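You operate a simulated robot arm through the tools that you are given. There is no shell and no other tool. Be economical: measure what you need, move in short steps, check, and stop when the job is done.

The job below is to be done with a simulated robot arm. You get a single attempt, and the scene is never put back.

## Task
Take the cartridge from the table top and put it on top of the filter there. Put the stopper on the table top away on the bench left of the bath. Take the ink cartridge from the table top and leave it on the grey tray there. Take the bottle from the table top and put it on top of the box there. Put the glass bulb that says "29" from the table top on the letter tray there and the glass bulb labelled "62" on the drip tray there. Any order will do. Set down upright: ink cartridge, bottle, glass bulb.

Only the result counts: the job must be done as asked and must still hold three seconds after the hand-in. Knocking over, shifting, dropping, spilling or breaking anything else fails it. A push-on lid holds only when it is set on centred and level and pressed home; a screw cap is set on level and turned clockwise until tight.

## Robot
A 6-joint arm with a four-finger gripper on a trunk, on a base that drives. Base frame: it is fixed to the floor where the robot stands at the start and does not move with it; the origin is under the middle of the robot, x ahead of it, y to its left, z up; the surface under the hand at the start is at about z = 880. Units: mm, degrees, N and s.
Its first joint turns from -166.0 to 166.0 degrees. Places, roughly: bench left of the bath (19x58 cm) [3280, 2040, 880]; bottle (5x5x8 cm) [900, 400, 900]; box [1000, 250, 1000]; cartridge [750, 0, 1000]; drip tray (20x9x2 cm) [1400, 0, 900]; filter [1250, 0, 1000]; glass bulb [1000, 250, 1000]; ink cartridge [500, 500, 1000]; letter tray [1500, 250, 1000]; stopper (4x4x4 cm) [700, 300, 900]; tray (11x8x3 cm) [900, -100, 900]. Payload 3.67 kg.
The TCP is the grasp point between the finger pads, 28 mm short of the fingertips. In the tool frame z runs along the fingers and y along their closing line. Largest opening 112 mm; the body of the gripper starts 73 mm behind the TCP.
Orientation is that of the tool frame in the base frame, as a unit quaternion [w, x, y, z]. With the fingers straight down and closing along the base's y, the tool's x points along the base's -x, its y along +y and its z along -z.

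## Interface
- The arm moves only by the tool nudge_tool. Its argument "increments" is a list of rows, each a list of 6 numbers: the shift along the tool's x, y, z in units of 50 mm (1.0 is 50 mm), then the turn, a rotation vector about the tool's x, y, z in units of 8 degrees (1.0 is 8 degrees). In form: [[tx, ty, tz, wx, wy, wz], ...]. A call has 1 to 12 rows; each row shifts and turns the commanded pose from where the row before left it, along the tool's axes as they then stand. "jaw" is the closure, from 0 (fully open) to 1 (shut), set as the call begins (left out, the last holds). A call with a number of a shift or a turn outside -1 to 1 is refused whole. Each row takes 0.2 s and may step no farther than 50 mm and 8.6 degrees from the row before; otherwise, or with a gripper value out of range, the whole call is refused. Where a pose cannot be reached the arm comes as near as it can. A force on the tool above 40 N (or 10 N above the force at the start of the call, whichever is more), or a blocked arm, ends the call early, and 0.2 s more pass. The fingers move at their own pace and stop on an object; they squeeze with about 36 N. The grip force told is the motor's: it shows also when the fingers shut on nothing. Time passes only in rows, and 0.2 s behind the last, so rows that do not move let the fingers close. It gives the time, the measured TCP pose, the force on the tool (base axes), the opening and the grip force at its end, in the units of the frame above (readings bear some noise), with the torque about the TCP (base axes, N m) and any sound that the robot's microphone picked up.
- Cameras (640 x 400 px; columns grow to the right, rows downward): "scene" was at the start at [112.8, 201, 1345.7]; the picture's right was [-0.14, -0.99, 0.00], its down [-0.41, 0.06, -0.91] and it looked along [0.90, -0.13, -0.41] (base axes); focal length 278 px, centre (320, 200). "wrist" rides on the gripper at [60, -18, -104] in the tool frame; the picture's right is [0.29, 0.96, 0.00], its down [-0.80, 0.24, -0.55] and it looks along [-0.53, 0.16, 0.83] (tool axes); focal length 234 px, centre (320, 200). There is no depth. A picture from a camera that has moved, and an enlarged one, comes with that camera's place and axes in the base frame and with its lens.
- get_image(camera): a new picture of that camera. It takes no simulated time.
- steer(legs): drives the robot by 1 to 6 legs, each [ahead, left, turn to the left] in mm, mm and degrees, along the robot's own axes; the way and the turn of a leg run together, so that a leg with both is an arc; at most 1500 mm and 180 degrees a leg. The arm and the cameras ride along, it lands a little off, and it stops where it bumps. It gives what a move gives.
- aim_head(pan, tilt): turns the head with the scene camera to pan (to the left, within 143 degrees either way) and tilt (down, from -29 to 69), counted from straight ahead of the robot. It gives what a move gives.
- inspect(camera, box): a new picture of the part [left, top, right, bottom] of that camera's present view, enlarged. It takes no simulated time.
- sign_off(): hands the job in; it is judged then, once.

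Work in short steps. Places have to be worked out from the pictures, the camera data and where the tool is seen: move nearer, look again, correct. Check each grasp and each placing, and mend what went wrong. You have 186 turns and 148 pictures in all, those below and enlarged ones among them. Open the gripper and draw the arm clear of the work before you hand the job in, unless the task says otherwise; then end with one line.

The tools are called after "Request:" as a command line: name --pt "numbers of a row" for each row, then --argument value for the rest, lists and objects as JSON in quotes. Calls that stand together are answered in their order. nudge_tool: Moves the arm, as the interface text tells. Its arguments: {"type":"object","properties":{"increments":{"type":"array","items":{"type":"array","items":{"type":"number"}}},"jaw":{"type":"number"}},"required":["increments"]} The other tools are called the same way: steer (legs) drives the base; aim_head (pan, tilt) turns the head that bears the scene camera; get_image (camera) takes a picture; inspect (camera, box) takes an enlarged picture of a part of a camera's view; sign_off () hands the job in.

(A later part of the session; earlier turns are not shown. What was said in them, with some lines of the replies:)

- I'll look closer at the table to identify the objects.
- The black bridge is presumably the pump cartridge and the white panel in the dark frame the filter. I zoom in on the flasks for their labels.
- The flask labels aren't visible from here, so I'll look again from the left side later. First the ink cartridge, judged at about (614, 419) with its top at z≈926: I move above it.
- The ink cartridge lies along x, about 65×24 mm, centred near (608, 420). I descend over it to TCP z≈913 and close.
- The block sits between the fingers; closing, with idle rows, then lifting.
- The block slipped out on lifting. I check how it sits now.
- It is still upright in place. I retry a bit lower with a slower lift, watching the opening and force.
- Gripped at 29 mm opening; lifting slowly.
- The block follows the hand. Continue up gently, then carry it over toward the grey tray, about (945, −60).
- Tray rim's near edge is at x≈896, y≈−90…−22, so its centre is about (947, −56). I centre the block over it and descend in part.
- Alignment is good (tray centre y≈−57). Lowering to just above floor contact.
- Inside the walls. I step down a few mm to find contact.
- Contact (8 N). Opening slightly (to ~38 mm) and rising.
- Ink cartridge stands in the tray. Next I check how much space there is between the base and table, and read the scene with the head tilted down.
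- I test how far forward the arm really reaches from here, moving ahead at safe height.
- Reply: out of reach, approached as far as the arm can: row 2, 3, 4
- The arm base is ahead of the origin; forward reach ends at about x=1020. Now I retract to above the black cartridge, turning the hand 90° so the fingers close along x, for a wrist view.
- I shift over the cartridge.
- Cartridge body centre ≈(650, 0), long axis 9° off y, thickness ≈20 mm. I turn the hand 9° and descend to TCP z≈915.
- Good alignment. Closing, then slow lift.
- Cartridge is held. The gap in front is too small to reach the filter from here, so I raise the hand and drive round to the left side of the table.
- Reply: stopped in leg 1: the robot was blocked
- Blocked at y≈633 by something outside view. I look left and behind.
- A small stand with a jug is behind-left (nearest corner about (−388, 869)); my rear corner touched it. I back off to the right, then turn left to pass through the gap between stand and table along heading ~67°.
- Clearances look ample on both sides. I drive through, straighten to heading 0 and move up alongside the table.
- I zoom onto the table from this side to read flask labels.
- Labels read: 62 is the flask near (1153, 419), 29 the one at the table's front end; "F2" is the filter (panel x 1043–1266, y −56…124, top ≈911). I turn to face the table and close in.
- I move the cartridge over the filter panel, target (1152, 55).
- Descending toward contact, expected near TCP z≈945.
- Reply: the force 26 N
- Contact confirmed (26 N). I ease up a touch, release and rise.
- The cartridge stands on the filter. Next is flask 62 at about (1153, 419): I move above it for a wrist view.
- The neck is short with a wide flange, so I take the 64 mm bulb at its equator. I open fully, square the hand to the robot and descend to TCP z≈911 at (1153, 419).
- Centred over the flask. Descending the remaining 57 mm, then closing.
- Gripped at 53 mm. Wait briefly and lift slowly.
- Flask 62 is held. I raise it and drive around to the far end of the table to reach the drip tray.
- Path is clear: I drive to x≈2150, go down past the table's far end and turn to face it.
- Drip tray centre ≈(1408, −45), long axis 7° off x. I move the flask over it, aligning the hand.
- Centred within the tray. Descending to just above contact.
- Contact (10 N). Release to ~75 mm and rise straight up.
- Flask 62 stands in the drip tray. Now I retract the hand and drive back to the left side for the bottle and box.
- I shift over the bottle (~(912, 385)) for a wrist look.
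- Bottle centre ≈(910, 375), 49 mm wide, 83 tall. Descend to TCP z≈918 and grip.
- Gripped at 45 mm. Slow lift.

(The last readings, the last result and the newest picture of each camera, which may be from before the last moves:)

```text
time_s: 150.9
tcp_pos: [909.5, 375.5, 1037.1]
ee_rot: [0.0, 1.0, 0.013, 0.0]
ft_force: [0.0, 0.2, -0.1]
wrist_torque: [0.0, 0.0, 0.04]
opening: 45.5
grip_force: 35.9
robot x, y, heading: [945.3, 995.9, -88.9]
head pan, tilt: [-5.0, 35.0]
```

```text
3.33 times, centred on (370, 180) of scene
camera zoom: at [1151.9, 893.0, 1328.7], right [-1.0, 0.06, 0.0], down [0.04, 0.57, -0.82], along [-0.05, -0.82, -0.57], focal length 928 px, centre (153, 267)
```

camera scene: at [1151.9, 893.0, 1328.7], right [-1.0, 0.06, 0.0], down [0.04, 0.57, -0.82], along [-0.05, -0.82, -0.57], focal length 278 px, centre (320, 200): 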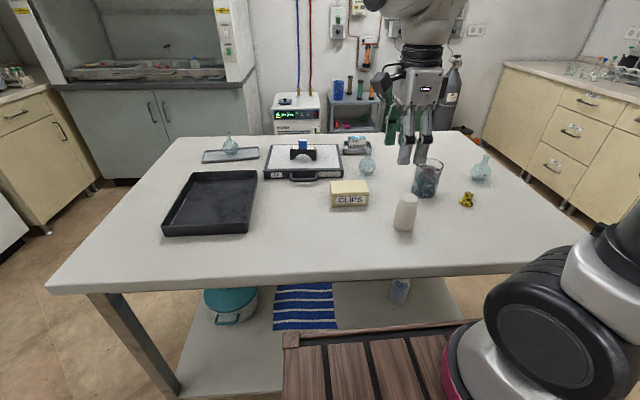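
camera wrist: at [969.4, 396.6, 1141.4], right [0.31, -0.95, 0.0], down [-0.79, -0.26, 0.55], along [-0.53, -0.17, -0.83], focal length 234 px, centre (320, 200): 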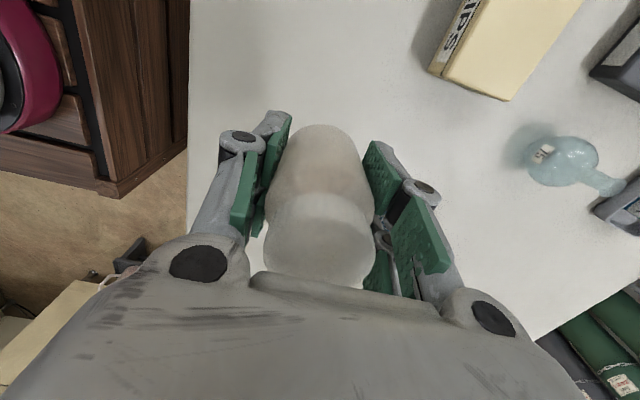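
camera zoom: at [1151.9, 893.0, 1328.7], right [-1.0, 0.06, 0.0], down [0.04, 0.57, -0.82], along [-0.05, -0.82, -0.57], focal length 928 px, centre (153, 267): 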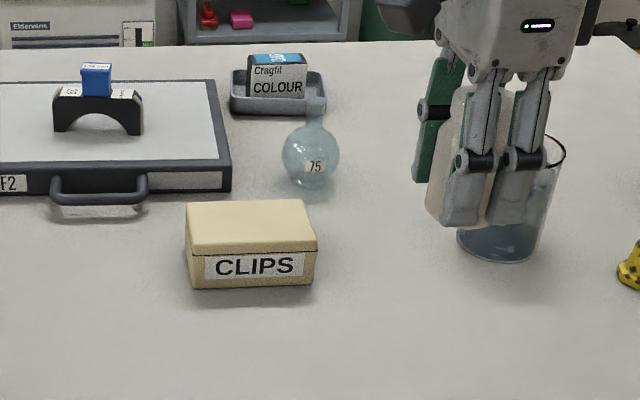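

Box top centre ≈(1032, 254), top z≈920. I carry the bottle over it.

Request:
nudge_tool --pt "0.4 0.42 0 0 0 0" --pt "0.6 0.62 0 0 0 0" --pt "0.6 0.62 0 0 0 0" --pt "0.5 0.52 0 0 0 0" --pt "0.29 0.31 0 0 0 0" --pt "0 0 0.6 0 0 0" --pt "0 0 0.4 0 0 0" --pt "0 0 0 0 0 0"

Request:
get_image --camera "wrist"

Request:
inspect --camera "scene" --box '[300, 130, 420, 230]'

```text
time_s: 152.8
tcp_pos: [1032.7, 254.4, 986.9]
ee_rot: [0.0, 1.0, 0.013, 0.0]
ft_force: [-0.2, 0.7, -0.8]
wrist_torque: [0.0, 0.02, 0.01]
opening: 45.7
grip_force: 35.4
robot x, y, heading: [940.4, 998.9, -88.8]
head pan, tilt: [-5.0, 35.0]
```

```text
76 pictures are left
camera wrist: at [1092.1, 275.4, 1091.7], right [0.31, -0.95, 0.0], down [-0.79, -0.26, 0.55], along [-0.53, -0.17, -0.83], focal length 234 px, centre (320, 200)
```

wrist: 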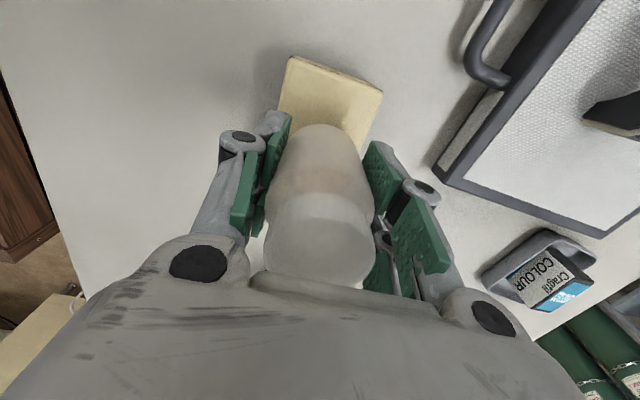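

```text
4.00 times, centred on (360, 180) of scene
camera zoom: at [1152.0, 893.0, 1328.7], right [-1.0, 0.06, 0.0], down [0.04, 0.57, -0.82], along [-0.05, -0.82, -0.57], focal length 1114 px, centre (160, 280)
```

zoom: 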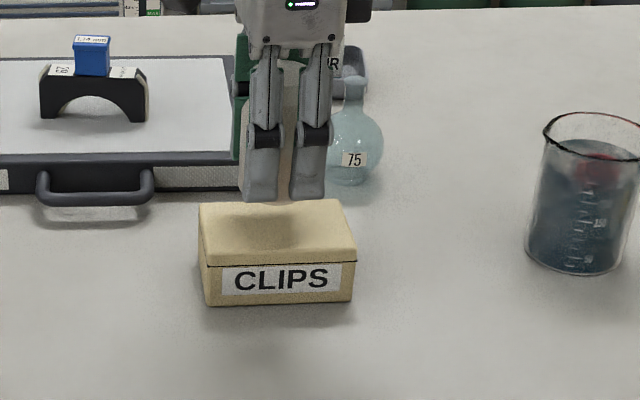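

Centred. Descend and find contact (expected TCP ≈956).

Request:
nudge_tool --pt "0 0 0.3 0 0 0" --pt "0 0 0.16 0 0 0" --pt "0 0 0 0 0 0"

Request:
nudge_tool --pt "0 0 0.06 0 0 0" --pt "0 0 0 0 0 0"

Request:
nudge_tool --pt "0 0 0.04 0 0 0" --pt "0 0 0 0 0 0"

Request:
nudge_tool --pt "0 0 0.04 0 0 0" --pt "0 0 0 0 0 0"

```text
time_s: 153.6
tcp_pos: [1033.6, 255.0, 964.5]
ee_rot: [0.0, 1.0, 0.012, 0.0]
ft_force: [-0.2, -0.6, -0.6]
wrist_torque: [-0.02, -0.05, -0.01]
opening: 45.2
grip_force: 36.0
robot x, y, heading: [939.1, 994.6, -88.9]
head pan, tilt: [-5.0, 35.0]
```

```text
time_s: 154.2
tcp_pos: [1033.4, 254.1, 960.6]
ee_rot: [0.0, 1.0, 0.014, 0.0]
ft_force: [-0.9, -0.4, -1.2]
wrist_torque: [0.0, 0.02, -0.01]
opening: 45.3
grip_force: 36.1
robot x, y, heading: [940.0, 997.6, -88.7]
head pan, tilt: [-5.0, 35.0]
```

```text
time_s: 154.8
tcp_pos: [1033.6, 254.0, 960.1]
ee_rot: [0.002, 1.0, 0.014, 0.001]
ft_force: [1.1, -0.1, 23.5]
wrist_torque: [0.02, 0.07, -0.02]
opening: 45.4
grip_force: 35.7
robot x, y, heading: [941.2, 996.3, -88.7]
head pan, tilt: [-5.0, 35.0]
```

```text
time_s: 155.3
tcp_pos: [1032.9, 254.8, 957.3]
ee_rot: [0.001, 1.0, 0.013, 0.0]
ft_force: [-0.5, -3.5, 23.0]
wrist_torque: [-0.15, 0.03, 0.03]
opening: 45.3
grip_force: 36.4
robot x, y, heading: [940.9, 999.9, -89.1]
head pan, tilt: [-5.0, 35.0]
```

Contact is firm. Ease up slightly, release, and rise.

Request:
nudge_tool --pt "0 0 -0.03 0 0 0" --pt "0 0 0 0 0 0"

Request:
nudge_tool --pt "0 0 0 0 0 0" --pt "0 0 0 0 0 0" --pt "0 0 0 0 0 0" --pt "0 0 -0.4 0 0 0" --pt "0 0 -0.8 0 0 0" --pt "0 0 -0.9 0 0 0" --pt "0 0 -0.9 0 0 0" --pt "0 0 0 0 0 0" --jaw 0.3

Request:
inspect --camera "scene" --box '[300, 130, 420, 230]'

Request:
get_image --camera "wrist"

```text
time_s: 155.9
tcp_pos: [1032.7, 255.4, 957.9]
ee_rot: [0.0, 1.0, 0.014, 0.0]
ft_force: [1.3, -1.3, 5.5]
wrist_torque: [-0.08, -0.07, -0.03]
opening: 45.1
grip_force: 36.3
robot x, y, heading: [941.5, 999.3, -88.6]
head pan, tilt: [-5.0, 35.0]
```

```text
time_s: 157.8
tcp_pos: [1033.1, 254.0, 1110.1]
ee_rot: [0.0, 1.0, 0.013, 0.0]
ft_force: [0.0, -0.6, -0.2]
wrist_torque: [0.02, 0.01, 0.01]
opening: 78.5
grip_force: 0.0
robot x, y, heading: [939.6, 998.0, -88.5]
head pan, tilt: [-5.0, 35.0]
```

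```text
4.00 times, centred on (360, 180) of scene
camera zoom: at [1152.0, 893.0, 1328.6], right [-1.0, 0.06, 0.0], down [0.04, 0.57, -0.82], along [-0.05, -0.82, -0.57], focal length 1114 px, centre (160, 280)
```

zoom: 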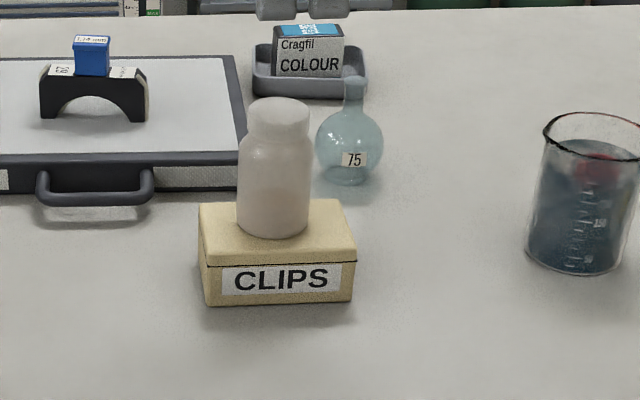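

```text
73 pictures are left
camera wrist: at [1092.3, 275.0, 1215.0], right [0.31, -0.95, 0.0], down [-0.79, -0.26, 0.55], along [-0.53, -0.17, -0.83], focal length 234 px, centre (320, 200)
```

wrist: 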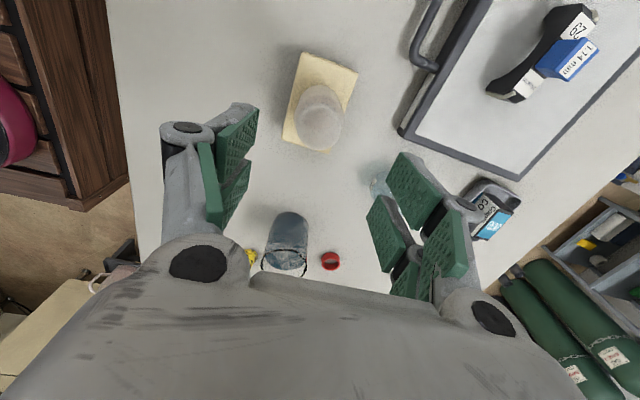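

Bottle stands centred on the box. Next flask 29 near (610, 174): I slide the robot 320 mm to its right along the table.

Request:
steer --legs '[[0, -320, -1.3]]'

Request:
get_image --camera "scene"

Request:
get_image --camera "wrist"

```text
time_s: 159.9
tcp_pos: [698.8, 248.6, 1109.7]
ee_rot: [0.0, 1.0, 0.001, 0.0]
ft_force: [-0.2, -0.5, -0.4]
wrist_torque: [0.03, 0.04, 0.01]
opening: 78.4
grip_force: 0.0
robot x, y, heading: [619.7, 994.4, -90.0]
head pan, tilt: [-5.0, 35.0]
```

```text
72 pictures are left
camera scene: at [831.9, 884.6, 1328.7], right [-1.0, 0.09, 0.0], down [0.05, 0.57, -0.82], along [-0.07, -0.82, -0.57], focal length 278 px, centre (320, 200)
```

scene: 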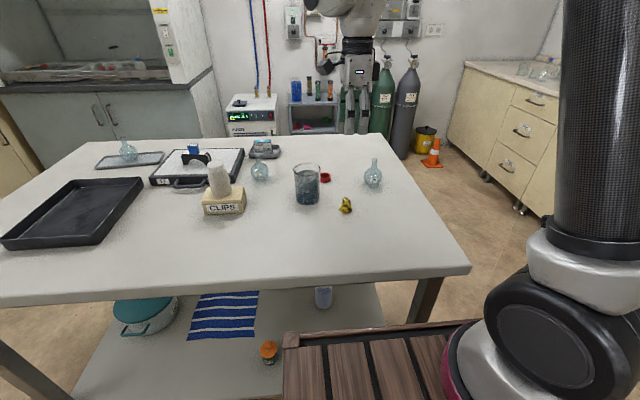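

```text
71 pictures are left
camera wrist: at [758.4, 268.0, 1214.6], right [0.29, -0.96, 0.0], down [-0.8, -0.24, 0.55], along [-0.53, -0.16, -0.83], focal length 234 px, centre (320, 200)
```

wrist: 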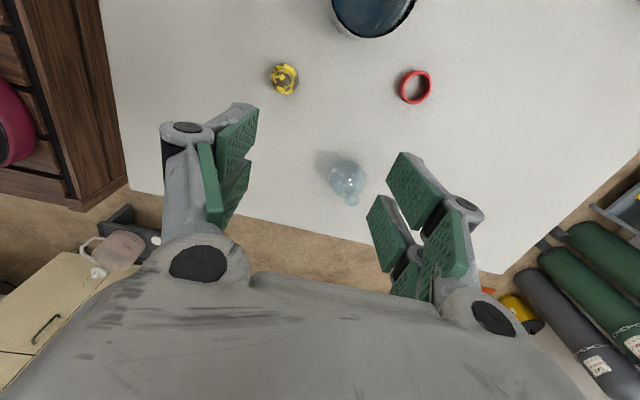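

Flask 29 ≈(611, 180). I move above it.

Request:
nudge_tool --pt "-0.6 0.47 0 0 0 0" --pt "-0.6 0.45 0 0 0 0" --pt "-0.56 0.45 0 0 0 0" --pt "0 0 0.8 0 0 0" --pt "0 0 0.8 0 0 0" --pt "0 0 0.6 0 0 0" --pt "0 0 0 0 0 0" --jaw 0

Request:
get_image --camera "wrist"

Request:
inspect --camera "scene" --box '[310, 130, 430, 230]'

```text
time_s: 161.5
tcp_pos: [609.8, 179.5, 999.3]
ee_rot: [0.001, 1.0, 0.003, 0.0]
ft_force: [0.1, 0.6, 0.5]
wrist_torque: [-0.05, 0.0, 0.03]
opening: 112.3
grip_force: 0.0
robot x, y, heading: [623.2, 991.7, -89.8]
head pan, tilt: [-5.0, 35.0]
```

```text
70 pictures are left
camera wrist: at [670.4, 199.3, 1104.4], right [0.29, -0.96, 0.0], down [-0.8, -0.24, 0.55], along [-0.53, -0.16, -0.83], focal length 234 px, centre (320, 200)
```

wrist: 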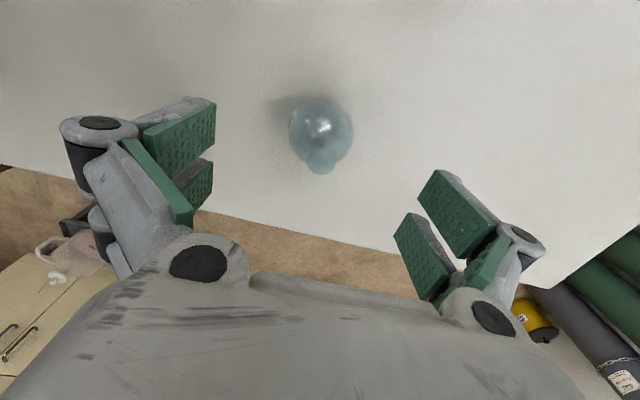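

```text
4.00 times, centred on (370, 180) of scene
camera zoom: at [831.9, 884.6, 1328.7], right [-1.0, 0.09, 0.0], down [0.05, 0.57, -0.82], along [-0.07, -0.82, -0.57], focal length 1114 px, centre (120, 280)
```

zoom: 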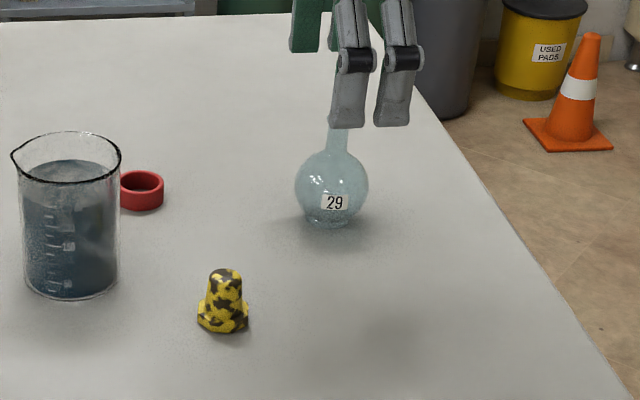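

Well centred. Descend to 912 and grip, then lift slowly.

Request:
nudge_tool --pt "0.02 -0.03 0.6 0 0 0" --pt "0 0 0.6 0 0 0" --pt "0 0 0.4 0 0 0" --pt "0 0 0.14 0 0 0" --pt "0 0 0 0 0 0"

Request:
nudge_tool --pt "0 0 0 0 0 0" --pt "0 0 0 0 0 0" --pt "0 0 0 0 0 0" --pt "0 0 0 0 0 0" --pt "0 0 0 0 0 0" --pt "0 0 0 0 0 0" --jaw 1

Request:
nudge_tool --pt "0 0 -0.04 0 0 0" --pt "0 0 -0.06 0 0 0" --pt "0 0 -0.1 0 0 0" --pt "0 0 -0.2 0 0 0" --pt "0 0 -0.4 0 0 0" --pt "0 0 -0.5 0 0 0" --pt "0 0 -0.5 0 0 0" --pt "0 0 -0.5 0 0 0" --pt "0 0 -0.5 0 0 0" --pt "0 0 -0.3 0 0 0" --pt "0 0 0 0 0 0"

Request:
get_image --camera "wrist"

```text
time_s: 162.7
tcp_pos: [612.3, 180.9, 912.9]
ee_rot: [0.0, 1.0, 0.002, -0.001]
ft_force: [1.2, 1.0, -0.2]
wrist_torque: [-0.01, 0.02, -0.01]
opening: 112.0
grip_force: 0.1
robot x, y, heading: [621.2, 994.7, -90.0]
head pan, tilt: [-5.0, 35.0]
```

```text
time_s: 164.1
tcp_pos: [613.0, 181.6, 912.1]
ee_rot: [0.001, 1.0, 0.002, 0.0]
ft_force: [0.3, 0.3, 0.9]
wrist_torque: [-0.02, -0.02, 0.0]
opening: 54.1
grip_force: 25.4
robot x, y, heading: [625.7, 990.4, -89.9]
head pan, tilt: [-5.0, 35.0]
```

```text
time_s: 166.5
tcp_pos: [611.9, 182.6, 1066.9]
ee_rot: [-0.001, 1.0, 0.002, 0.0]
ft_force: [0.0, 0.7, -0.3]
wrist_torque: [0.0, -0.01, 0.01]
opening: 54.1
grip_force: 24.9
robot x, y, heading: [624.8, 992.9, -89.9]
head pan, tilt: [-5.0, 35.0]
```

```text
68 pictures are left
camera wrist: at [671.6, 200.4, 1171.9], right [0.29, -0.96, 0.0], down [-0.8, -0.24, 0.55], along [-0.53, -0.16, -0.83], focal length 234 px, centre (320, 200)
```

wrist: 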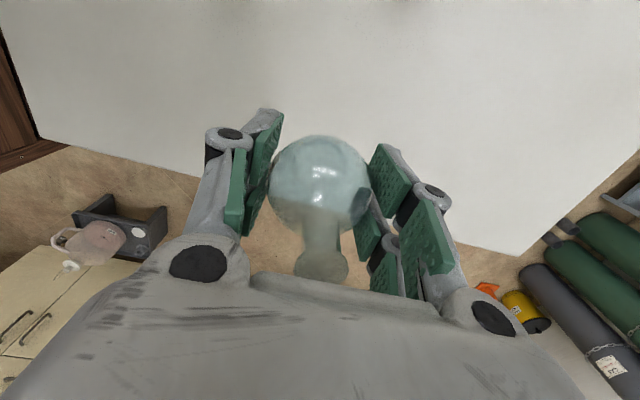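

Flask 29 held. Raise a bit more and drive left to x≈1400, in front of the letter tray.

Request:
nudge_tool --pt "0 -0.3 -0.4 0 0 0" --pt "0 -0.5 -0.6 0 0 0" --pt "0 -0.5 -0.2 0 0 0" --pt "0 0 0 0 0 0"

Request:
steer --legs '[[0, 775, 0]]'

Request:
aim_head --pan -10 --tilt 40

Request:
get_image --camera "scene"

Request:
get_image --camera "wrist"

```text
time_s: 167.5
tcp_pos: [612.5, 246.2, 1128.4]
ee_rot: [0.0, 1.0, 0.001, 0.0]
ft_force: [0.1, -0.6, -1.1]
wrist_torque: [0.01, 0.0, 0.0]
opening: 54.2
grip_force: 25.7
robot x, y, heading: [622.5, 992.6, -90.1]
head pan, tilt: [-5.0, 35.0]
```

```text
time_s: 171.6
tcp_pos: [1388.9, 249.0, 1127.5]
ee_rot: [0.0, 1.0, 0.005, 0.0]
ft_force: [-0.1, 0.1, -0.6]
wrist_torque: [0.0, 0.02, 0.04]
opening: 54.2
grip_force: 25.3
robot x, y, heading: [1396.1, 993.0, -89.7]
head pan, tilt: [-5.0, 35.0]
```

```text
time_s: 172.3
tcp_pos: [1388.4, 247.7, 1128.7]
ee_rot: [0.0, 1.0, 0.005, 0.0]
ft_force: [-0.6, 0.0, -0.1]
wrist_torque: [0.02, 0.0, -0.05]
opening: 54.3
grip_force: 25.5
robot x, y, heading: [1394.7, 992.9, -89.5]
head pan, tilt: [-10.0, 40.0]
```

```text
67 pictures are left
camera scene: at [1598.9, 891.4, 1321.1], right [-0.99, 0.17, 0.0], down [0.11, 0.63, -0.77], along [-0.13, -0.76, -0.64], focal length 278 px, centre (320, 200)
```

scene: 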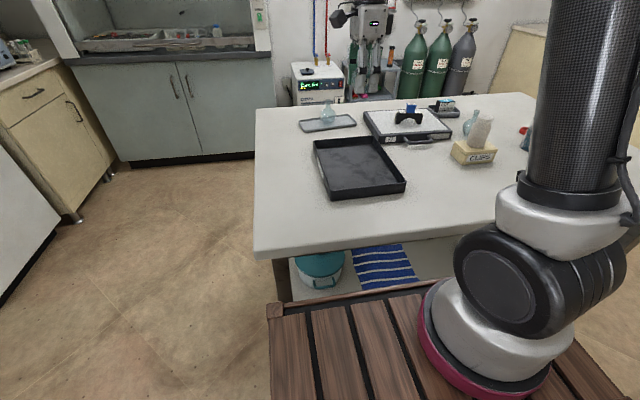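

```text
66 pictures are left
camera wrist: at [1448.3, 267.5, 1232.5], right [0.3, -0.96, 0.0], down [-0.8, -0.25, 0.55], along [-0.53, -0.16, -0.83], focal length 234 px, centre (320, 200)
```

wrist: 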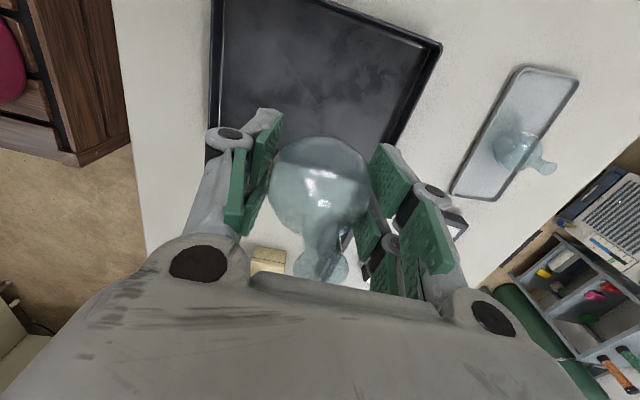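

The TCP is right over the letter tray's centre (~(1386, 252)). I descend.

Request:
nudge_tool --pt "0 0 0.4 0 0 0" --pt "0 0 0.8 0 0 0" --pt "0 0 0.8 0 0 0" --pt "0 0 0.8 0 0 0" --pt "0 0 0.6 0 0 0" --pt "0 0 0.4 0 0 0" --pt "0 0 0.15 0 0 0" --pt "0 0 0 0 0 0"

Request:
inspect --camera "scene" --box '[290, 100, 430, 210]'

Request:
nudge_tool --pt "0 0 0.06 0 0 0" --pt "0 0 0.06 0 0 0" --pt "0 0 0 0 0 0"

Request:
nudge_tool --pt "0 0 0.04 0 0 0" --pt "0 0 0 0 0 0"

```text
time_s: 174.1
tcp_pos: [1388.3, 247.7, 929.8]
ee_rot: [0.0, 1.0, 0.005, 0.001]
ft_force: [-0.3, -0.1, -1.2]
wrist_torque: [0.0, -0.03, 0.01]
opening: 54.0
grip_force: 25.4
robot x, y, heading: [1394.5, 991.9, -89.7]
head pan, tilt: [-10.0, 40.0]
```

```text
3.64 times, centred on (360, 155) of scene
camera zoom: at [1598.9, 891.5, 1321.1], right [-0.99, 0.17, 0.0], down [0.11, 0.63, -0.77], along [-0.13, -0.76, -0.64], focal length 1013 px, centre (174, 364)
```

zoom: 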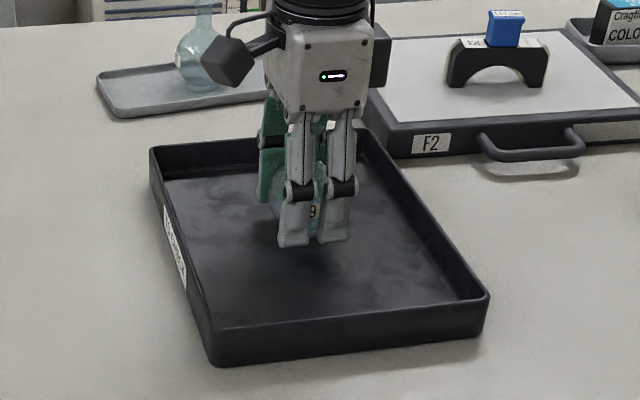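

```text
time_s: 174.9
tcp_pos: [1388.6, 247.9, 925.3]
ee_rot: [0.0, 1.0, 0.005, 0.0]
ft_force: [-0.4, 0.5, -0.7]
wrist_torque: [0.01, -0.02, -0.02]
opening: 54.2
grip_force: 25.1
robot x, y, heading: [1396.1, 993.4, -89.6]
head pan, tilt: [-10.0, 40.0]
```

```text
time_s: 175.5
tcp_pos: [1388.9, 248.6, 922.8]
ee_rot: [0.0, 1.0, 0.004, 0.0]
ft_force: [0.4, 0.2, -0.1]
wrist_torque: [0.0, 0.02, -0.01]
opening: 54.3
grip_force: 25.1
robot x, y, heading: [1392.7, 993.9, -89.4]
head pan, tilt: [-10.0, 40.0]
```

Request:
nudge_tool --pt "0 0 0.05 0 0 0" --pt "0 0 0 0 0 0"

Request:
nudge_tool --pt "0 0 0.04 0 0 0" --pt "0 0 0 0 0 0"

Request:
nudge_tool --pt "0 0 0.04 0 0 0" --pt "0 0 0 0 0 0"

```text
time_s: 176.1
tcp_pos: [1389.4, 248.9, 919.9]
ee_rot: [0.001, 1.0, 0.005, 0.0]
ft_force: [-0.1, 1.4, 17.3]
wrist_torque: [-0.06, 0.03, 0.03]
opening: 54.3
grip_force: 24.8
robot x, y, heading: [1393.3, 997.0, -89.9]
head pan, tilt: [-10.0, 40.0]
```

```text
time_s: 176.7
tcp_pos: [1389.5, 247.6, 918.1]
ee_rot: [0.001, 1.0, 0.005, 0.0]
ft_force: [-0.9, -0.4, 19.5]
wrist_torque: [-0.04, 0.14, 0.0]
opening: 54.3
grip_force: 24.8
robot x, y, heading: [1398.0, 997.2, -89.7]
head pan, tilt: [-10.0, 40.0]
```

```text
time_s: 177.3
tcp_pos: [1389.7, 247.8, 915.4]
ee_rot: [0.001, 1.0, 0.004, 0.0]
ft_force: [0.5, -3.3, 15.5]
wrist_torque: [0.0, 0.07, 0.03]
opening: 54.3
grip_force: 25.5
robot x, y, heading: [1396.1, 994.7, -89.7]
head pan, tilt: [-10.0, 40.0]
```

Flask is on the tray floor. Release and rise.

Request:
nudge_tool --pt "0 0 -0.03 0 0 0" --pt "0 0 0 0 0 0"

Request:
nudge_tool --pt "0 0 0 0 0 0" --pt "0 0 0 0 0 0" --pt "0 0 0 0 0 0" --pt "0 0 -0.3 0 0 0" --pt "0 0 -0.8 0 0 0" --pt "0 0 -0.9 0 0 0" --pt "0 0 -0.9 0 0 0" --pt "0 0 -0.9 0 0 0" --pt "0 0 0 0 0 0" --jaw 0.25

Request:
inspect --camera "scene" --box '[290, 90, 430, 210]'

```text
time_s: 177.9
tcp_pos: [1389.3, 249.0, 915.0]
ee_rot: [-0.001, 1.0, 0.004, 0.0]
ft_force: [0.1, 0.2, -0.5]
wrist_torque: [0.0, 0.01, 0.02]
opening: 54.5
grip_force: 24.6
robot x, y, heading: [1399.3, 993.2, -90.0]
head pan, tilt: [-10.0, 40.0]
```

```text
time_s: 179.9
tcp_pos: [1389.0, 249.2, 1107.6]
ee_rot: [-0.001, 1.0, 0.004, 0.0]
ft_force: [0.8, 0.7, 0.5]
wrist_torque: [0.0, 0.01, 0.0]
opening: 84.0
grip_force: 0.1
robot x, y, heading: [1399.4, 1000.2, -89.8]
head pan, tilt: [-10.0, 40.0]
```

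```text
3.33 times, centred on (360, 150) of scene
camera zoom: at [1598.9, 891.4, 1321.1], right [-0.99, 0.17, 0.0], down [0.11, 0.63, -0.77], along [-0.13, -0.76, -0.64], focal length 928 px, centre (187, 367)
```

zoom: 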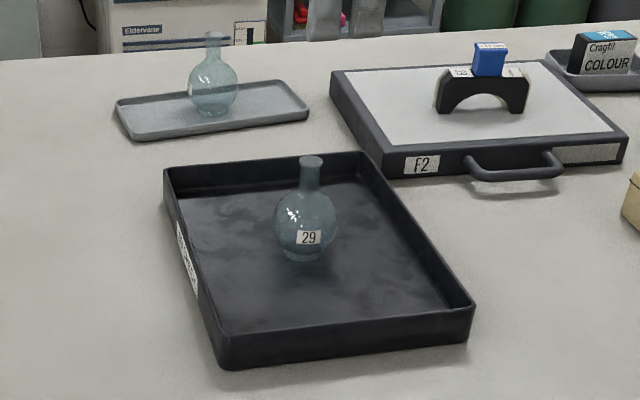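

Flask 29 stands in the letter tray. Last: the stopper at about (712, 298). I drive back right.

Request:
steer --legs '[[0, -670, 0]]'

Request:
get_image --camera "wrist"

```text
time_s: 183.6
tcp_pos: [717.2, 247.1, 1108.4]
ee_rot: [0.0, 1.0, 0.003, 0.0]
ft_force: [-0.5, -0.1, 0.7]
wrist_torque: [-0.02, 0.02, 0.03]
opening: 84.1
grip_force: 0.1
robot x, y, heading: [726.7, 994.1, -90.3]
head pan, tilt: [-10.0, 40.0]
```

```text
63 pictures are left
camera wrist: at [776.3, 266.1, 1212.5], right [0.29, -0.96, 0.0], down [-0.8, -0.24, 0.55], along [-0.53, -0.16, -0.83], focal length 234 px, centre (320, 200)
```

wrist: 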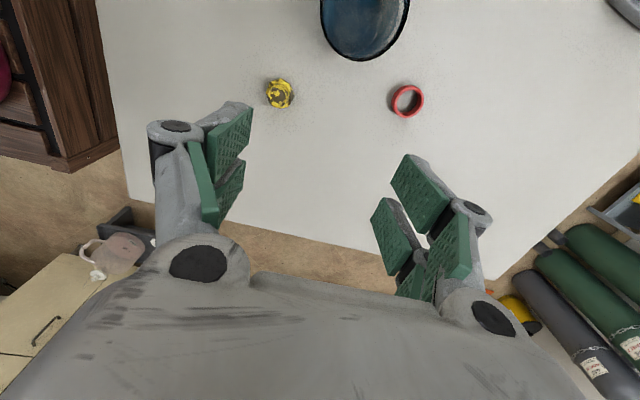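

Stopper at ≈(713, 299). I move above and lower partway.

Request:
nudge_tool --pt "-0.08 -0.52 0 0 0 0" --pt "0 -0.52 0 0 0 0" --pt "0 0 0.7 0 0 0" --pt "0 0 0.8 0 0 0" --pt "0 0 0.6 0 0 0" --pt "0 0 0 0 0 0"

Request:
get_image --camera "wrist"

Request:
get_image --camera "scene"

```text
time_s: 185.0
tcp_pos: [713.1, 299.5, 1003.7]
ee_rot: [-0.001, 1.0, 0.002, -0.001]
ft_force: [0.4, -1.2, 0.6]
wrist_torque: [0.01, 0.02, 0.01]
opening: 84.3
grip_force: 0.0
robot x, y, heading: [728.0, 991.8, -89.7]
head pan, tilt: [-10.0, 40.0]
```

```text
62 pictures are left
camera wrist: at [772.7, 319.0, 1107.5], right [0.29, -0.96, 0.0], down [-0.8, -0.24, 0.55], along [-0.53, -0.16, -0.83], focal length 234 px, centre (320, 200)
```

wrist: 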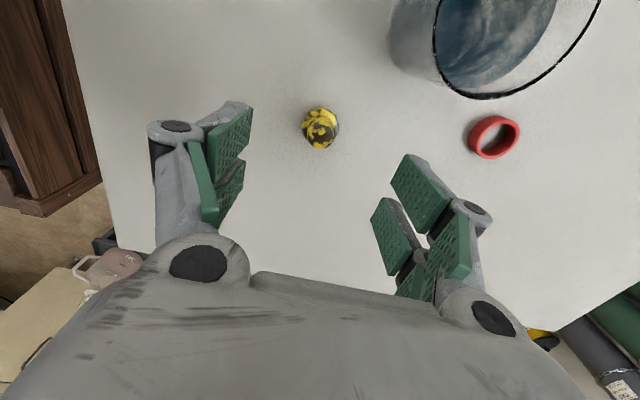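

```text
61 pictures are left
camera scene: at [929.1, 888.6, 1321.1], right [-0.98, 0.17, 0.0], down [0.11, 0.63, -0.77], along [-0.13, -0.75, -0.64], focal length 278 px, centre (320, 200)
```

scene: 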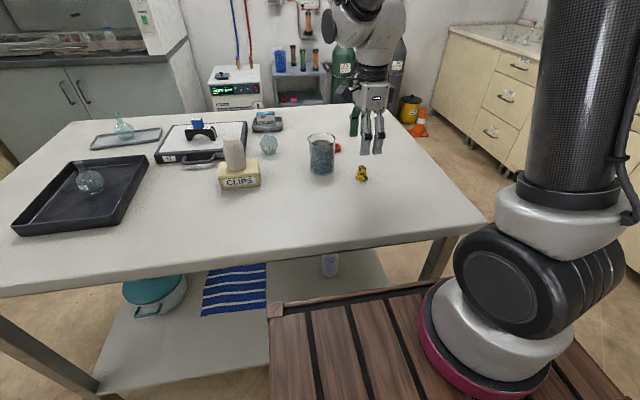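

Request:
inspect --camera "scene" --box '[340, 155, 384, 190]'

Request:
inspect --camera "wrist" --box '[290, 95, 350, 160]'

```text
11.43 times, centred on (362, 172) of scene
camera zoom: at [929.1, 888.6, 1321.1], right [-0.98, 0.17, 0.0], down [0.11, 0.63, -0.77], along [-0.13, -0.75, -0.64], focal length 3183 px, centre (-160, 514)
```

zoom: 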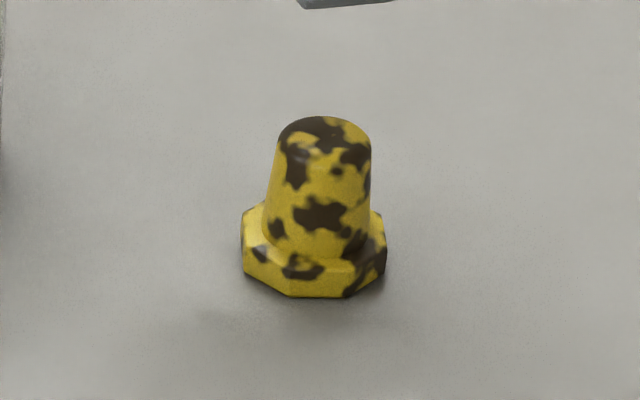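

```text
6.15 times, centred on (320, 128) of wrist
camera zoom: at [772.7, 319.0, 1107.5], right [0.29, -0.96, 0.0], down [-0.8, -0.24, 0.55], along [-0.53, -0.16, -0.83], focal length 1441 px, centre (320, 646)
```

zoom: 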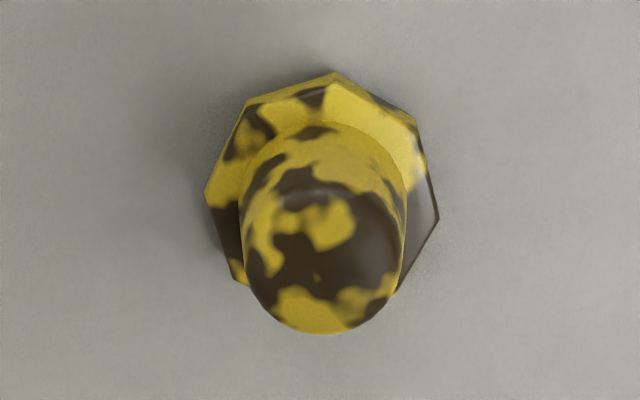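

Stopper has a 36 mm octagonal flange and a tapered knob; I grip the flange low, centre ≈(718, 302).

Request:
nudge_tool --pt "0.09 -0.05 0.5 0 0 0" --pt "0 0 0.6 0 0 0" --pt "0 0 0.5 0 0 0" --pt "0 0 0.24 0 0 0" --pt "0 0 0 0 0 0"

Request:
nudge_tool --pt "0 0 0 0 0 0" --pt "0 0 0 0 0 0" --pt "0 0 0 0 0 0" --pt "0 0 0 0 0 0" --pt "0 0 0 0 0 0" --pt "0 0 0 0 0 0" --jaw 1

Request:
get_image --camera "wrist"

```text
time_s: 186.2
tcp_pos: [717.1, 300.8, 910.5]
ee_rot: [0.0, 1.0, 0.003, 0.0]
ft_force: [0.3, 0.5, -0.2]
wrist_torque: [-0.03, -0.02, -0.03]
opening: 83.9
grip_force: 0.0
robot x, y, heading: [726.4, 993.7, -89.9]
head pan, tilt: [-10.0, 40.0]
```

```text
time_s: 187.6
tcp_pos: [716.6, 301.3, 911.4]
ee_rot: [0.0, 1.0, 0.002, 0.0]
ft_force: [1.1, -0.6, 0.9]
wrist_torque: [-0.03, 0.02, 0.02]
opening: 33.4
grip_force: 35.6
robot x, y, heading: [723.5, 992.0, -89.7]
head pan, tilt: [-10.0, 40.0]
```

```text
58 pictures are left
camera wrist: at [776.7, 320.5, 1015.6], right [0.29, -0.96, 0.0], down [-0.8, -0.24, 0.55], along [-0.53, -0.16, -0.83], focal length 234 px, centre (320, 200)
```

wrist: 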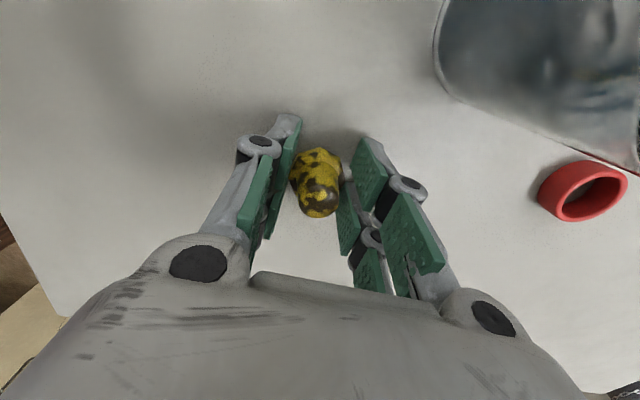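

Gripped at 33 mm. Slow lift and check.

Request:
nudge_tool --pt "0 0 -0.04 0 0 0" --pt "0 0 -0.06 0 0 0" --pt "0 0 -0.1 0 0 0" --pt "0 0 -0.2 0 0 0" --pt "0 0 -0.4 0 0 0" --pt "0 0 -0.5 0 0 0" --pt "0 0 -0.6 0 0 0" --pt "0 0 -0.6 0 0 0" --pt "0 0 -0.6 0 0 0" --pt "0 0 -0.6 0 0 0" --pt "0 0 -0.3 0 0 0" --pt "0 0 0 0 0 0"

Request:
get_image --camera "wrist"

```text
time_s: 190.2
tcp_pos: [715.2, 302.7, 1111.5]
ee_rot: [0.001, 1.0, 0.003, 0.0]
ft_force: [1.0, 0.9, -0.2]
wrist_torque: [-0.03, 0.03, -0.02]
opening: 33.6
grip_force: 35.9
robot x, y, heading: [725.6, 993.2, -89.8]
head pan, tilt: [-10.0, 40.0]
```

```text
57 pictures are left
camera wrist: at [776.6, 320.6, 1216.4], right [0.29, -0.96, 0.0], down [-0.8, -0.24, 0.55], along [-0.53, -0.16, -0.83], focal length 234 px, centre (320, 200)
```

wrist: 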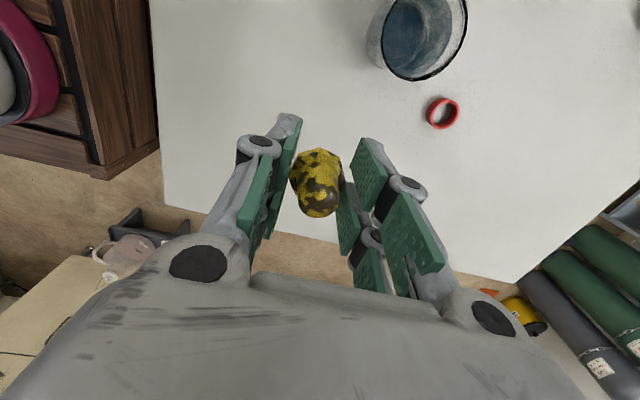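

Stopper held. Now drive toward the bench: back off, turn, go ahead to x≈2450, stopping to look before going left.

Request:
steer --legs '[[-170, 0, 0], [0, 0, 90], [1000, 0, 0], [650, 0, 0], [0, 600, 0]]'

Request:
aim_head --pan 25 --tilt 20

Request:
get_image --camera "scene"

```text
time_s: 206.5
tcp_pos: [3081.0, 1713.6, 1112.0]
ee_rot: [-0.001, 0.712, 0.702, 0.0]
ft_force: [-0.6, 0.0, 0.6]
wrist_torque: [-0.02, 0.0, 0.01]
opening: 33.7
grip_force: 35.6
robot x, y, heading: [2391.1, 1738.0, -0.9]
head pan, tilt: [-10.0, 40.0]
```

```text
time_s: 207.5
tcp_pos: [3082.0, 1713.3, 1111.2]
ee_rot: [0.0, 0.713, 0.701, 0.001]
ft_force: [0.0, 0.0, -0.3]
wrist_torque: [0.0, 0.01, 0.03]
opening: 33.3
grip_force: 36.3
robot x, y, heading: [2389.6, 1741.2, -1.2]
head pan, tilt: [25.0, 20.0]
```

```text
56 pictures are left
camera scene: at [2501.6, 1989.2, 1352.5], right [0.41, -0.91, 0.0], down [-0.31, -0.14, -0.94], along [0.86, 0.38, -0.34], focal length 278 px, centre (320, 200)
```

scene: 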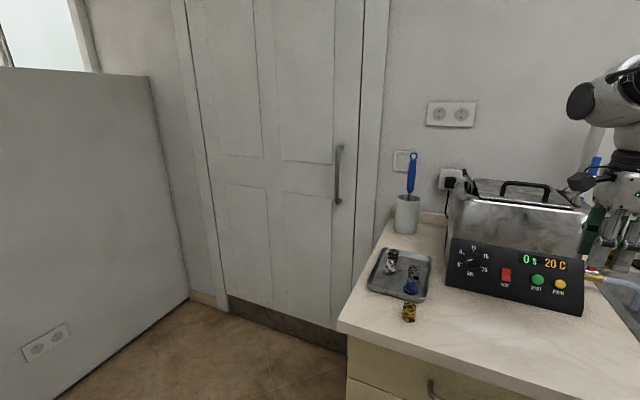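

The spot is clear: bench front zone x 2963–3120, y 1950–2140, with a small item at ≈(3058, 2008) and a tray behind from x≈3120. I pull the hand back 60 mm away from the bath and drive left.

Request:
nudge_tool --pt "0 -0.6 -0.2 0 0 0" --pt "0 -0.6 -0.2 0 0 0" --pt "0 0 0 0 0 0"

Request:
steer --legs '[[0, 365, 1]]'

Request:
aim_head --pan 0 --tilt 35

Request:
get_image --camera "scene"

Request:
get_image --camera "wrist"

```text
time_s: 208.3
tcp_pos: [3022.3, 1714.3, 1132.6]
ee_rot: [0.0, 0.713, 0.701, 0.0]
ft_force: [0.0, -0.2, -0.2]
wrist_torque: [0.0, -0.02, -0.01]
opening: 33.4
grip_force: 36.5
robot x, y, heading: [2391.5, 1738.5, -1.0]
head pan, tilt: [25.0, 20.0]
```

```text
time_s: 210.6
tcp_pos: [3025.8, 2089.8, 1131.4]
ee_rot: [0.0, 0.706, 0.708, 0.0]
ft_force: [0.2, -0.2, -0.3]
wrist_torque: [0.0, 0.01, 0.02]
opening: 33.4
grip_force: 36.1
robot x, y, heading: [2394.7, 2101.1, 0.2]
head pan, tilt: [25.0, 20.0]
```

```text
time_s: 211.5
tcp_pos: [3027.4, 2089.4, 1132.0]
ee_rot: [0.001, 0.706, 0.708, 0.0]
ft_force: [0.1, -0.2, -1.3]
wrist_torque: [0.0, -0.02, -0.01]
opening: 33.2
grip_force: 36.3
robot x, y, heading: [2393.1, 2099.4, -0.2]
head pan, tilt: [0.0, 35.0]
```

```text
55 pictures are left
camera scene: at [2503.8, 2315.0, 1328.7], right [0.0, -1.0, 0.0], down [-0.57, 0.0, -0.82], along [0.82, 0.0, -0.57], focal length 278 px, centre (320, 200)
```

scene: 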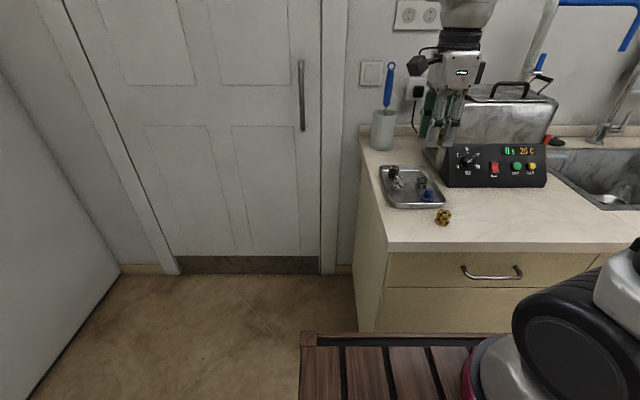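

```text
54 pictures are left
camera wrist: at [3007.3, 2150.3, 1236.4], right [0.96, 0.29, 0.0], down [0.24, -0.8, 0.55], along [0.16, -0.53, -0.83], focal length 234 px, centre (320, 200)
```

wrist: 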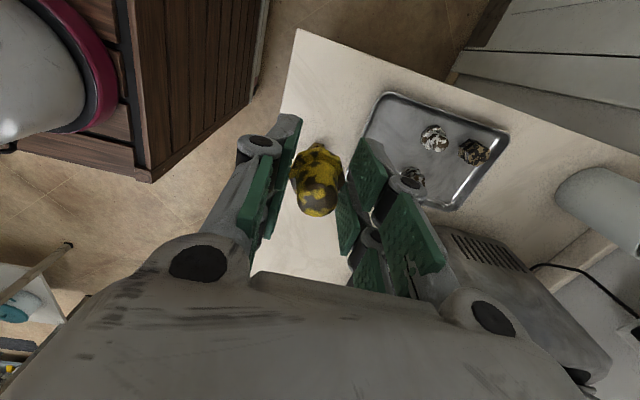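

Target spot (3038, 2087) is clear on all sides. I descend to near the bench.

Request:
nudge_tool --pt "0 0.22 0.4 0 0 0" --pt "0 0 0.8 0 0 0" --pt "0 0 0.8 0 0 0" --pt "0 0 0.8 0 0 0" --pt "0 0 0.7 0 0 0" --pt "0 0 0.4 0 0 0" --pt "0 0 0 0 0 0"

Request:
inspect --camera "scene" --box '[340, 130, 500, 260]'

Request:
get_image --camera "wrist"

```text
time_s: 213.1
tcp_pos: [3037.1, 2088.7, 936.1]
ee_rot: [0.0, 0.706, 0.709, 0.001]
ft_force: [-0.5, -0.3, 0.5]
wrist_torque: [0.02, -0.01, -0.01]
opening: 33.6
grip_force: 35.9
robot x, y, heading: [2396.7, 2101.6, 0.0]
head pan, tilt: [0.0, 35.0]
```

```text
3.08 times, centred on (420, 195) of scene
camera zoom: at [2503.8, 2314.9, 1328.7], right [0.0, -1.0, 0.0], down [-0.57, 0.0, -0.82], along [0.82, 0.0, -0.57], focal length 857 px, centre (12, 215)
```

zoom: 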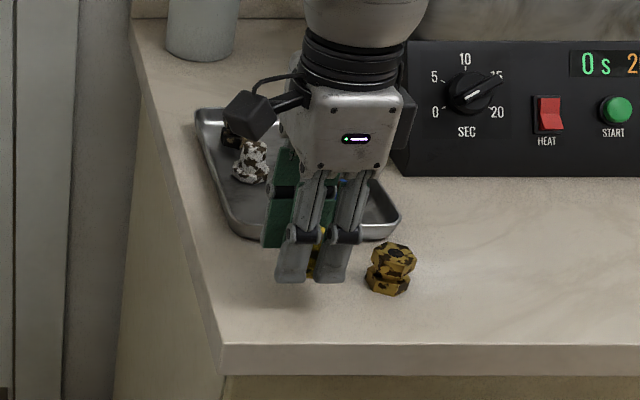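

```text
52 pictures are left
camera wrist: at [3018.5, 2149.4, 1040.9], right [0.96, 0.29, 0.0], down [0.24, -0.8, 0.55], along [0.16, -0.53, -0.83], focal length 234 px, centre (320, 200)
```

wrist: 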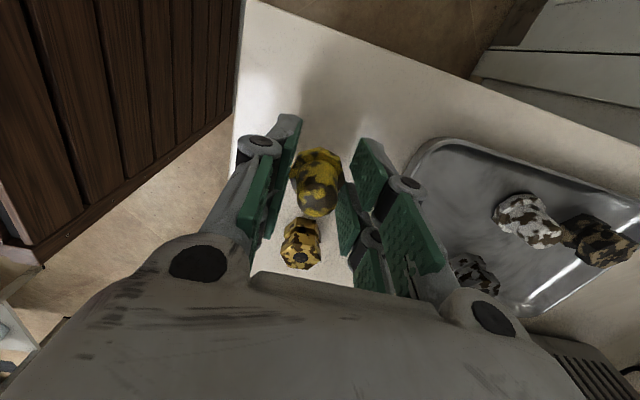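

Clearance to the neighbouring orange stopper is ~30 mm; I shift 6 mm away and step down to contact.

Request:
nudge_tool --pt "0.12 0 0.1 0 0 0" --pt "0 0 0.2 0 0 0" --pt "0 0 0.06 0 0 0" --pt "0 0 0 0 0 0"

Request:
nudge_tool --pt "0 0 0.05 0 0 0" --pt "0 0 0 0 0 0"

Request:
nudge_tool --pt "0 0 0.04 0 0 0" --pt "0 0 0 0 0 0"

```text
time_s: 214.1
tcp_pos: [3037.1, 2094.7, 919.3]
ee_rot: [0.0, 0.706, 0.708, 0.001]
ft_force: [0.7, 0.5, -0.2]
wrist_torque: [0.03, 0.02, 0.0]
opening: 33.3
grip_force: 35.8
robot x, y, heading: [2392.1, 2101.7, -0.1]
head pan, tilt: [0.0, 35.0]
```

```text
time_s: 214.7
tcp_pos: [3036.3, 2096.2, 916.5]
ee_rot: [0.0, 0.706, 0.708, 0.0]
ft_force: [-0.2, 0.5, 0.1]
wrist_torque: [-0.03, 0.02, -0.03]
opening: 33.7
grip_force: 35.6
robot x, y, heading: [2391.6, 2096.7, -0.0]
head pan, tilt: [0.0, 35.0]
```

```text
time_s: 215.3
tcp_pos: [3036.9, 2095.9, 913.7]
ee_rot: [0.0, 0.706, 0.708, 0.0]
ft_force: [-0.6, 0.2, -1.3]
wrist_torque: [0.0, -0.02, 0.0]
opening: 33.3
grip_force: 35.8
robot x, y, heading: [2396.9, 2101.5, 0.0]
head pan, tilt: [0.0, 35.0]
```

Request:
nudge_tool --pt "0 0 0.04 0 0 0" --pt "0 0 0 0 0 0"

Request:
nudge_tool --pt "0 0 0.03 0 0 0" --pt "0 0 0 0 0 0"

```text
time_s: 215.9
tcp_pos: [3037.5, 2094.9, 912.9]
ee_rot: [0.0, 0.706, 0.708, -0.001]
ft_force: [0.4, -0.3, 0.0]
wrist_torque: [0.01, 0.02, 0.02]
opening: 33.5
grip_force: 35.3
robot x, y, heading: [2394.9, 2101.5, -0.3]
head pan, tilt: [0.0, 35.0]
```

```text
time_s: 216.5
tcp_pos: [3037.3, 2097.0, 911.0]
ee_rot: [0.0, 0.705, 0.709, 0.001]
ft_force: [-1.2, -0.8, 23.0]
wrist_torque: [-0.17, 0.03, 0.0]
opening: 33.7
grip_force: 35.3
robot x, y, heading: [2395.2, 2098.7, -0.1]
head pan, tilt: [0.0, 35.0]
```

Contact (23 N). Ease up, open moderately and rise.

Request:
nudge_tool --pt "0 0 -0.02 0 0 0" --pt "0 0 0 0 0 0"

Request:
nudge_tool --pt "0 0 0 0 0 0" --pt "0 0 0 0 0 0" --pt "0 0 0 0 0 0" --pt "0 0 -0.3 0 0 0" --pt "0 0 -0.8 0 0 0" --pt "0 0 -0.9 0 0 0" --pt "0 0 -0.9 0 0 0" --pt "0 -0.6 -0.6 0 0 0" --pt "0 -0.8 -0.4 0 0 0" --pt "0 0 0 0 0 0" --jaw 0.52

Request:
inspect --camera "scene" --box '[340, 130, 500, 260]'

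```text
time_s: 217.1
tcp_pos: [3036.7, 2095.2, 912.8]
ee_rot: [0.0, 0.706, 0.709, 0.0]
ft_force: [2.5, 0.7, 6.1]
wrist_torque: [-0.01, -0.1, 0.02]
opening: 33.4
grip_force: 36.0
robot x, y, heading: [2395.6, 2101.2, 0.0]
head pan, tilt: [0.0, 35.0]
```

```text
time_s: 219.3
tcp_pos: [2966.8, 2094.7, 1107.2]
ee_rot: [0.0, 0.706, 0.709, 0.0]
ft_force: [-0.4, 0.7, -0.2]
wrist_torque: [0.02, -0.01, 0.0]
opening: 54.0
grip_force: 0.0
robot x, y, heading: [2396.2, 2103.7, -0.0]
head pan, tilt: [0.0, 35.0]
```

```text
3.08 times, centred on (420, 195) of scene
camera zoom: at [2503.9, 2314.9, 1328.6], right [0.0, -1.0, 0.0], down [-0.57, 0.0, -0.82], along [0.82, 0.0, -0.57], focal length 857 px, centre (12, 215)
```

zoom: 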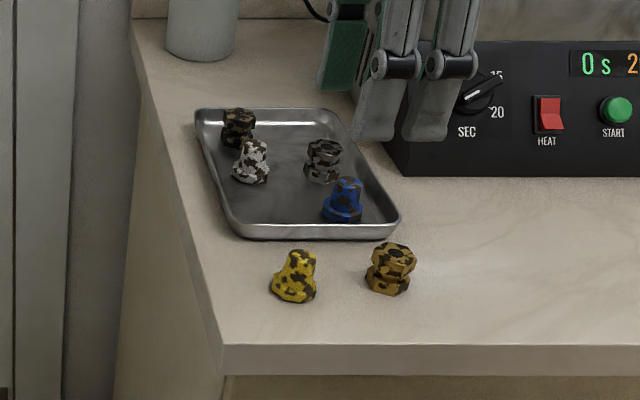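

Request:
inspect --camera "scene" --box '[400, 205, 450, 240]'

Request:
aim_head --pan -140 --tilt 20

Request:
get_image --camera "scene"

```text
11.43 times, centred on (425, 222) of scene
camera zoom: at [2503.9, 2314.9, 1328.6], right [0.0, -1.0, 0.0], down [-0.57, 0.0, -0.82], along [0.82, 0.0, -0.57], focal length 3183 px, centre (-880, -57)
```

zoom: 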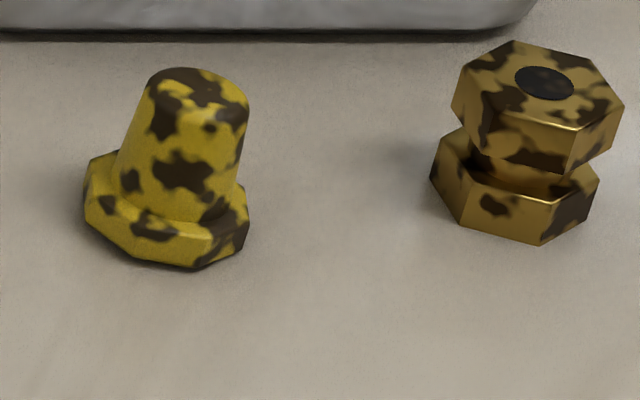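

```text
time_s: 221.5
tcp_pos: [2967.0, 2096.1, 1108.2]
ee_rot: [0.0, 0.705, 0.709, 0.0]
ft_force: [0.0, -0.6, -0.6]
wrist_torque: [0.01, -0.01, 0.02]
opening: 53.7
grip_force: 0.0
robot x, y, heading: [2398.3, 2101.6, 0.0]
head pan, tilt: [-140.0, 20.0]
```

```text
49 pictures are left
camera scene: at [2344.5, 2255.0, 1352.5], right [-0.64, 0.77, 0.0], down [0.26, 0.22, -0.94], along [-0.72, -0.6, -0.34], focal length 278 px, centre (320, 200)
```

scene: 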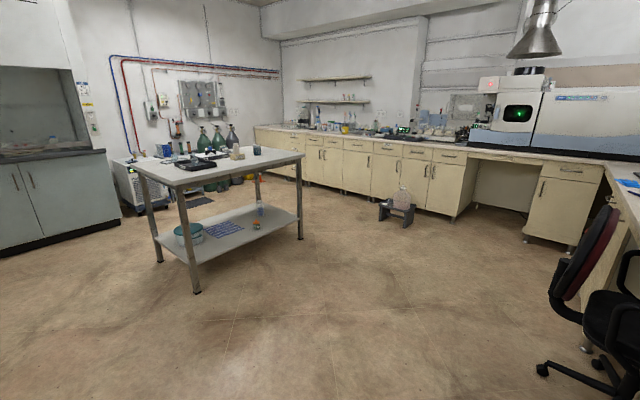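

The stopper stands on the bench and the jug on its stand is upright. One last check of the table.

Request:
inspect --camera "scene" --box '[130, 130, 310, 220]'

Request:
inspect --camera "scene" --box '[360, 170, 440, 240]'

```text
3.56 times, centred on (220, 175) of scene
camera zoom: at [2344.5, 2255.0, 1352.5], right [-0.64, 0.77, 0.0], down [0.26, 0.22, -0.94], along [-0.72, -0.6, -0.34], focal length 990 px, centre (676, 289)
```

zoom: 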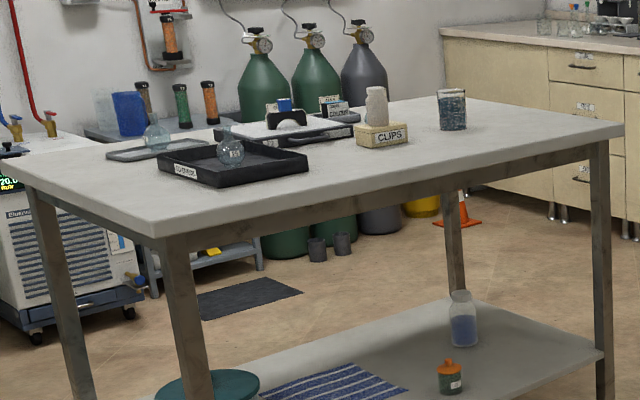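

```text
5.71 times, centred on (400, 205) of scene
camera zoom: at [2344.5, 2255.0, 1352.5], right [-0.64, 0.77, 0.0], down [0.26, 0.22, -0.94], along [-0.72, -0.6, -0.34], focal length 1591 px, centre (-137, 171)
```

zoom: 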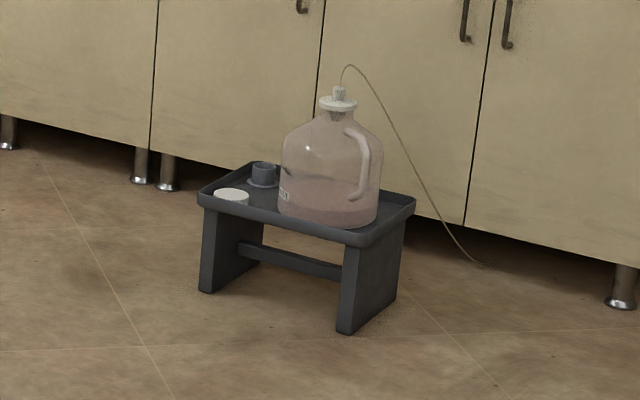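

All items are in place and the hand is open and clear; handing in.

Request:
sign_off

```text
The job is handed in.
```

All six items are where the task asked and the job is handed in, but on the way the base bumped the small jug stand behind the table. The jug stayed upright, but I could not measure whether the stand shifted.
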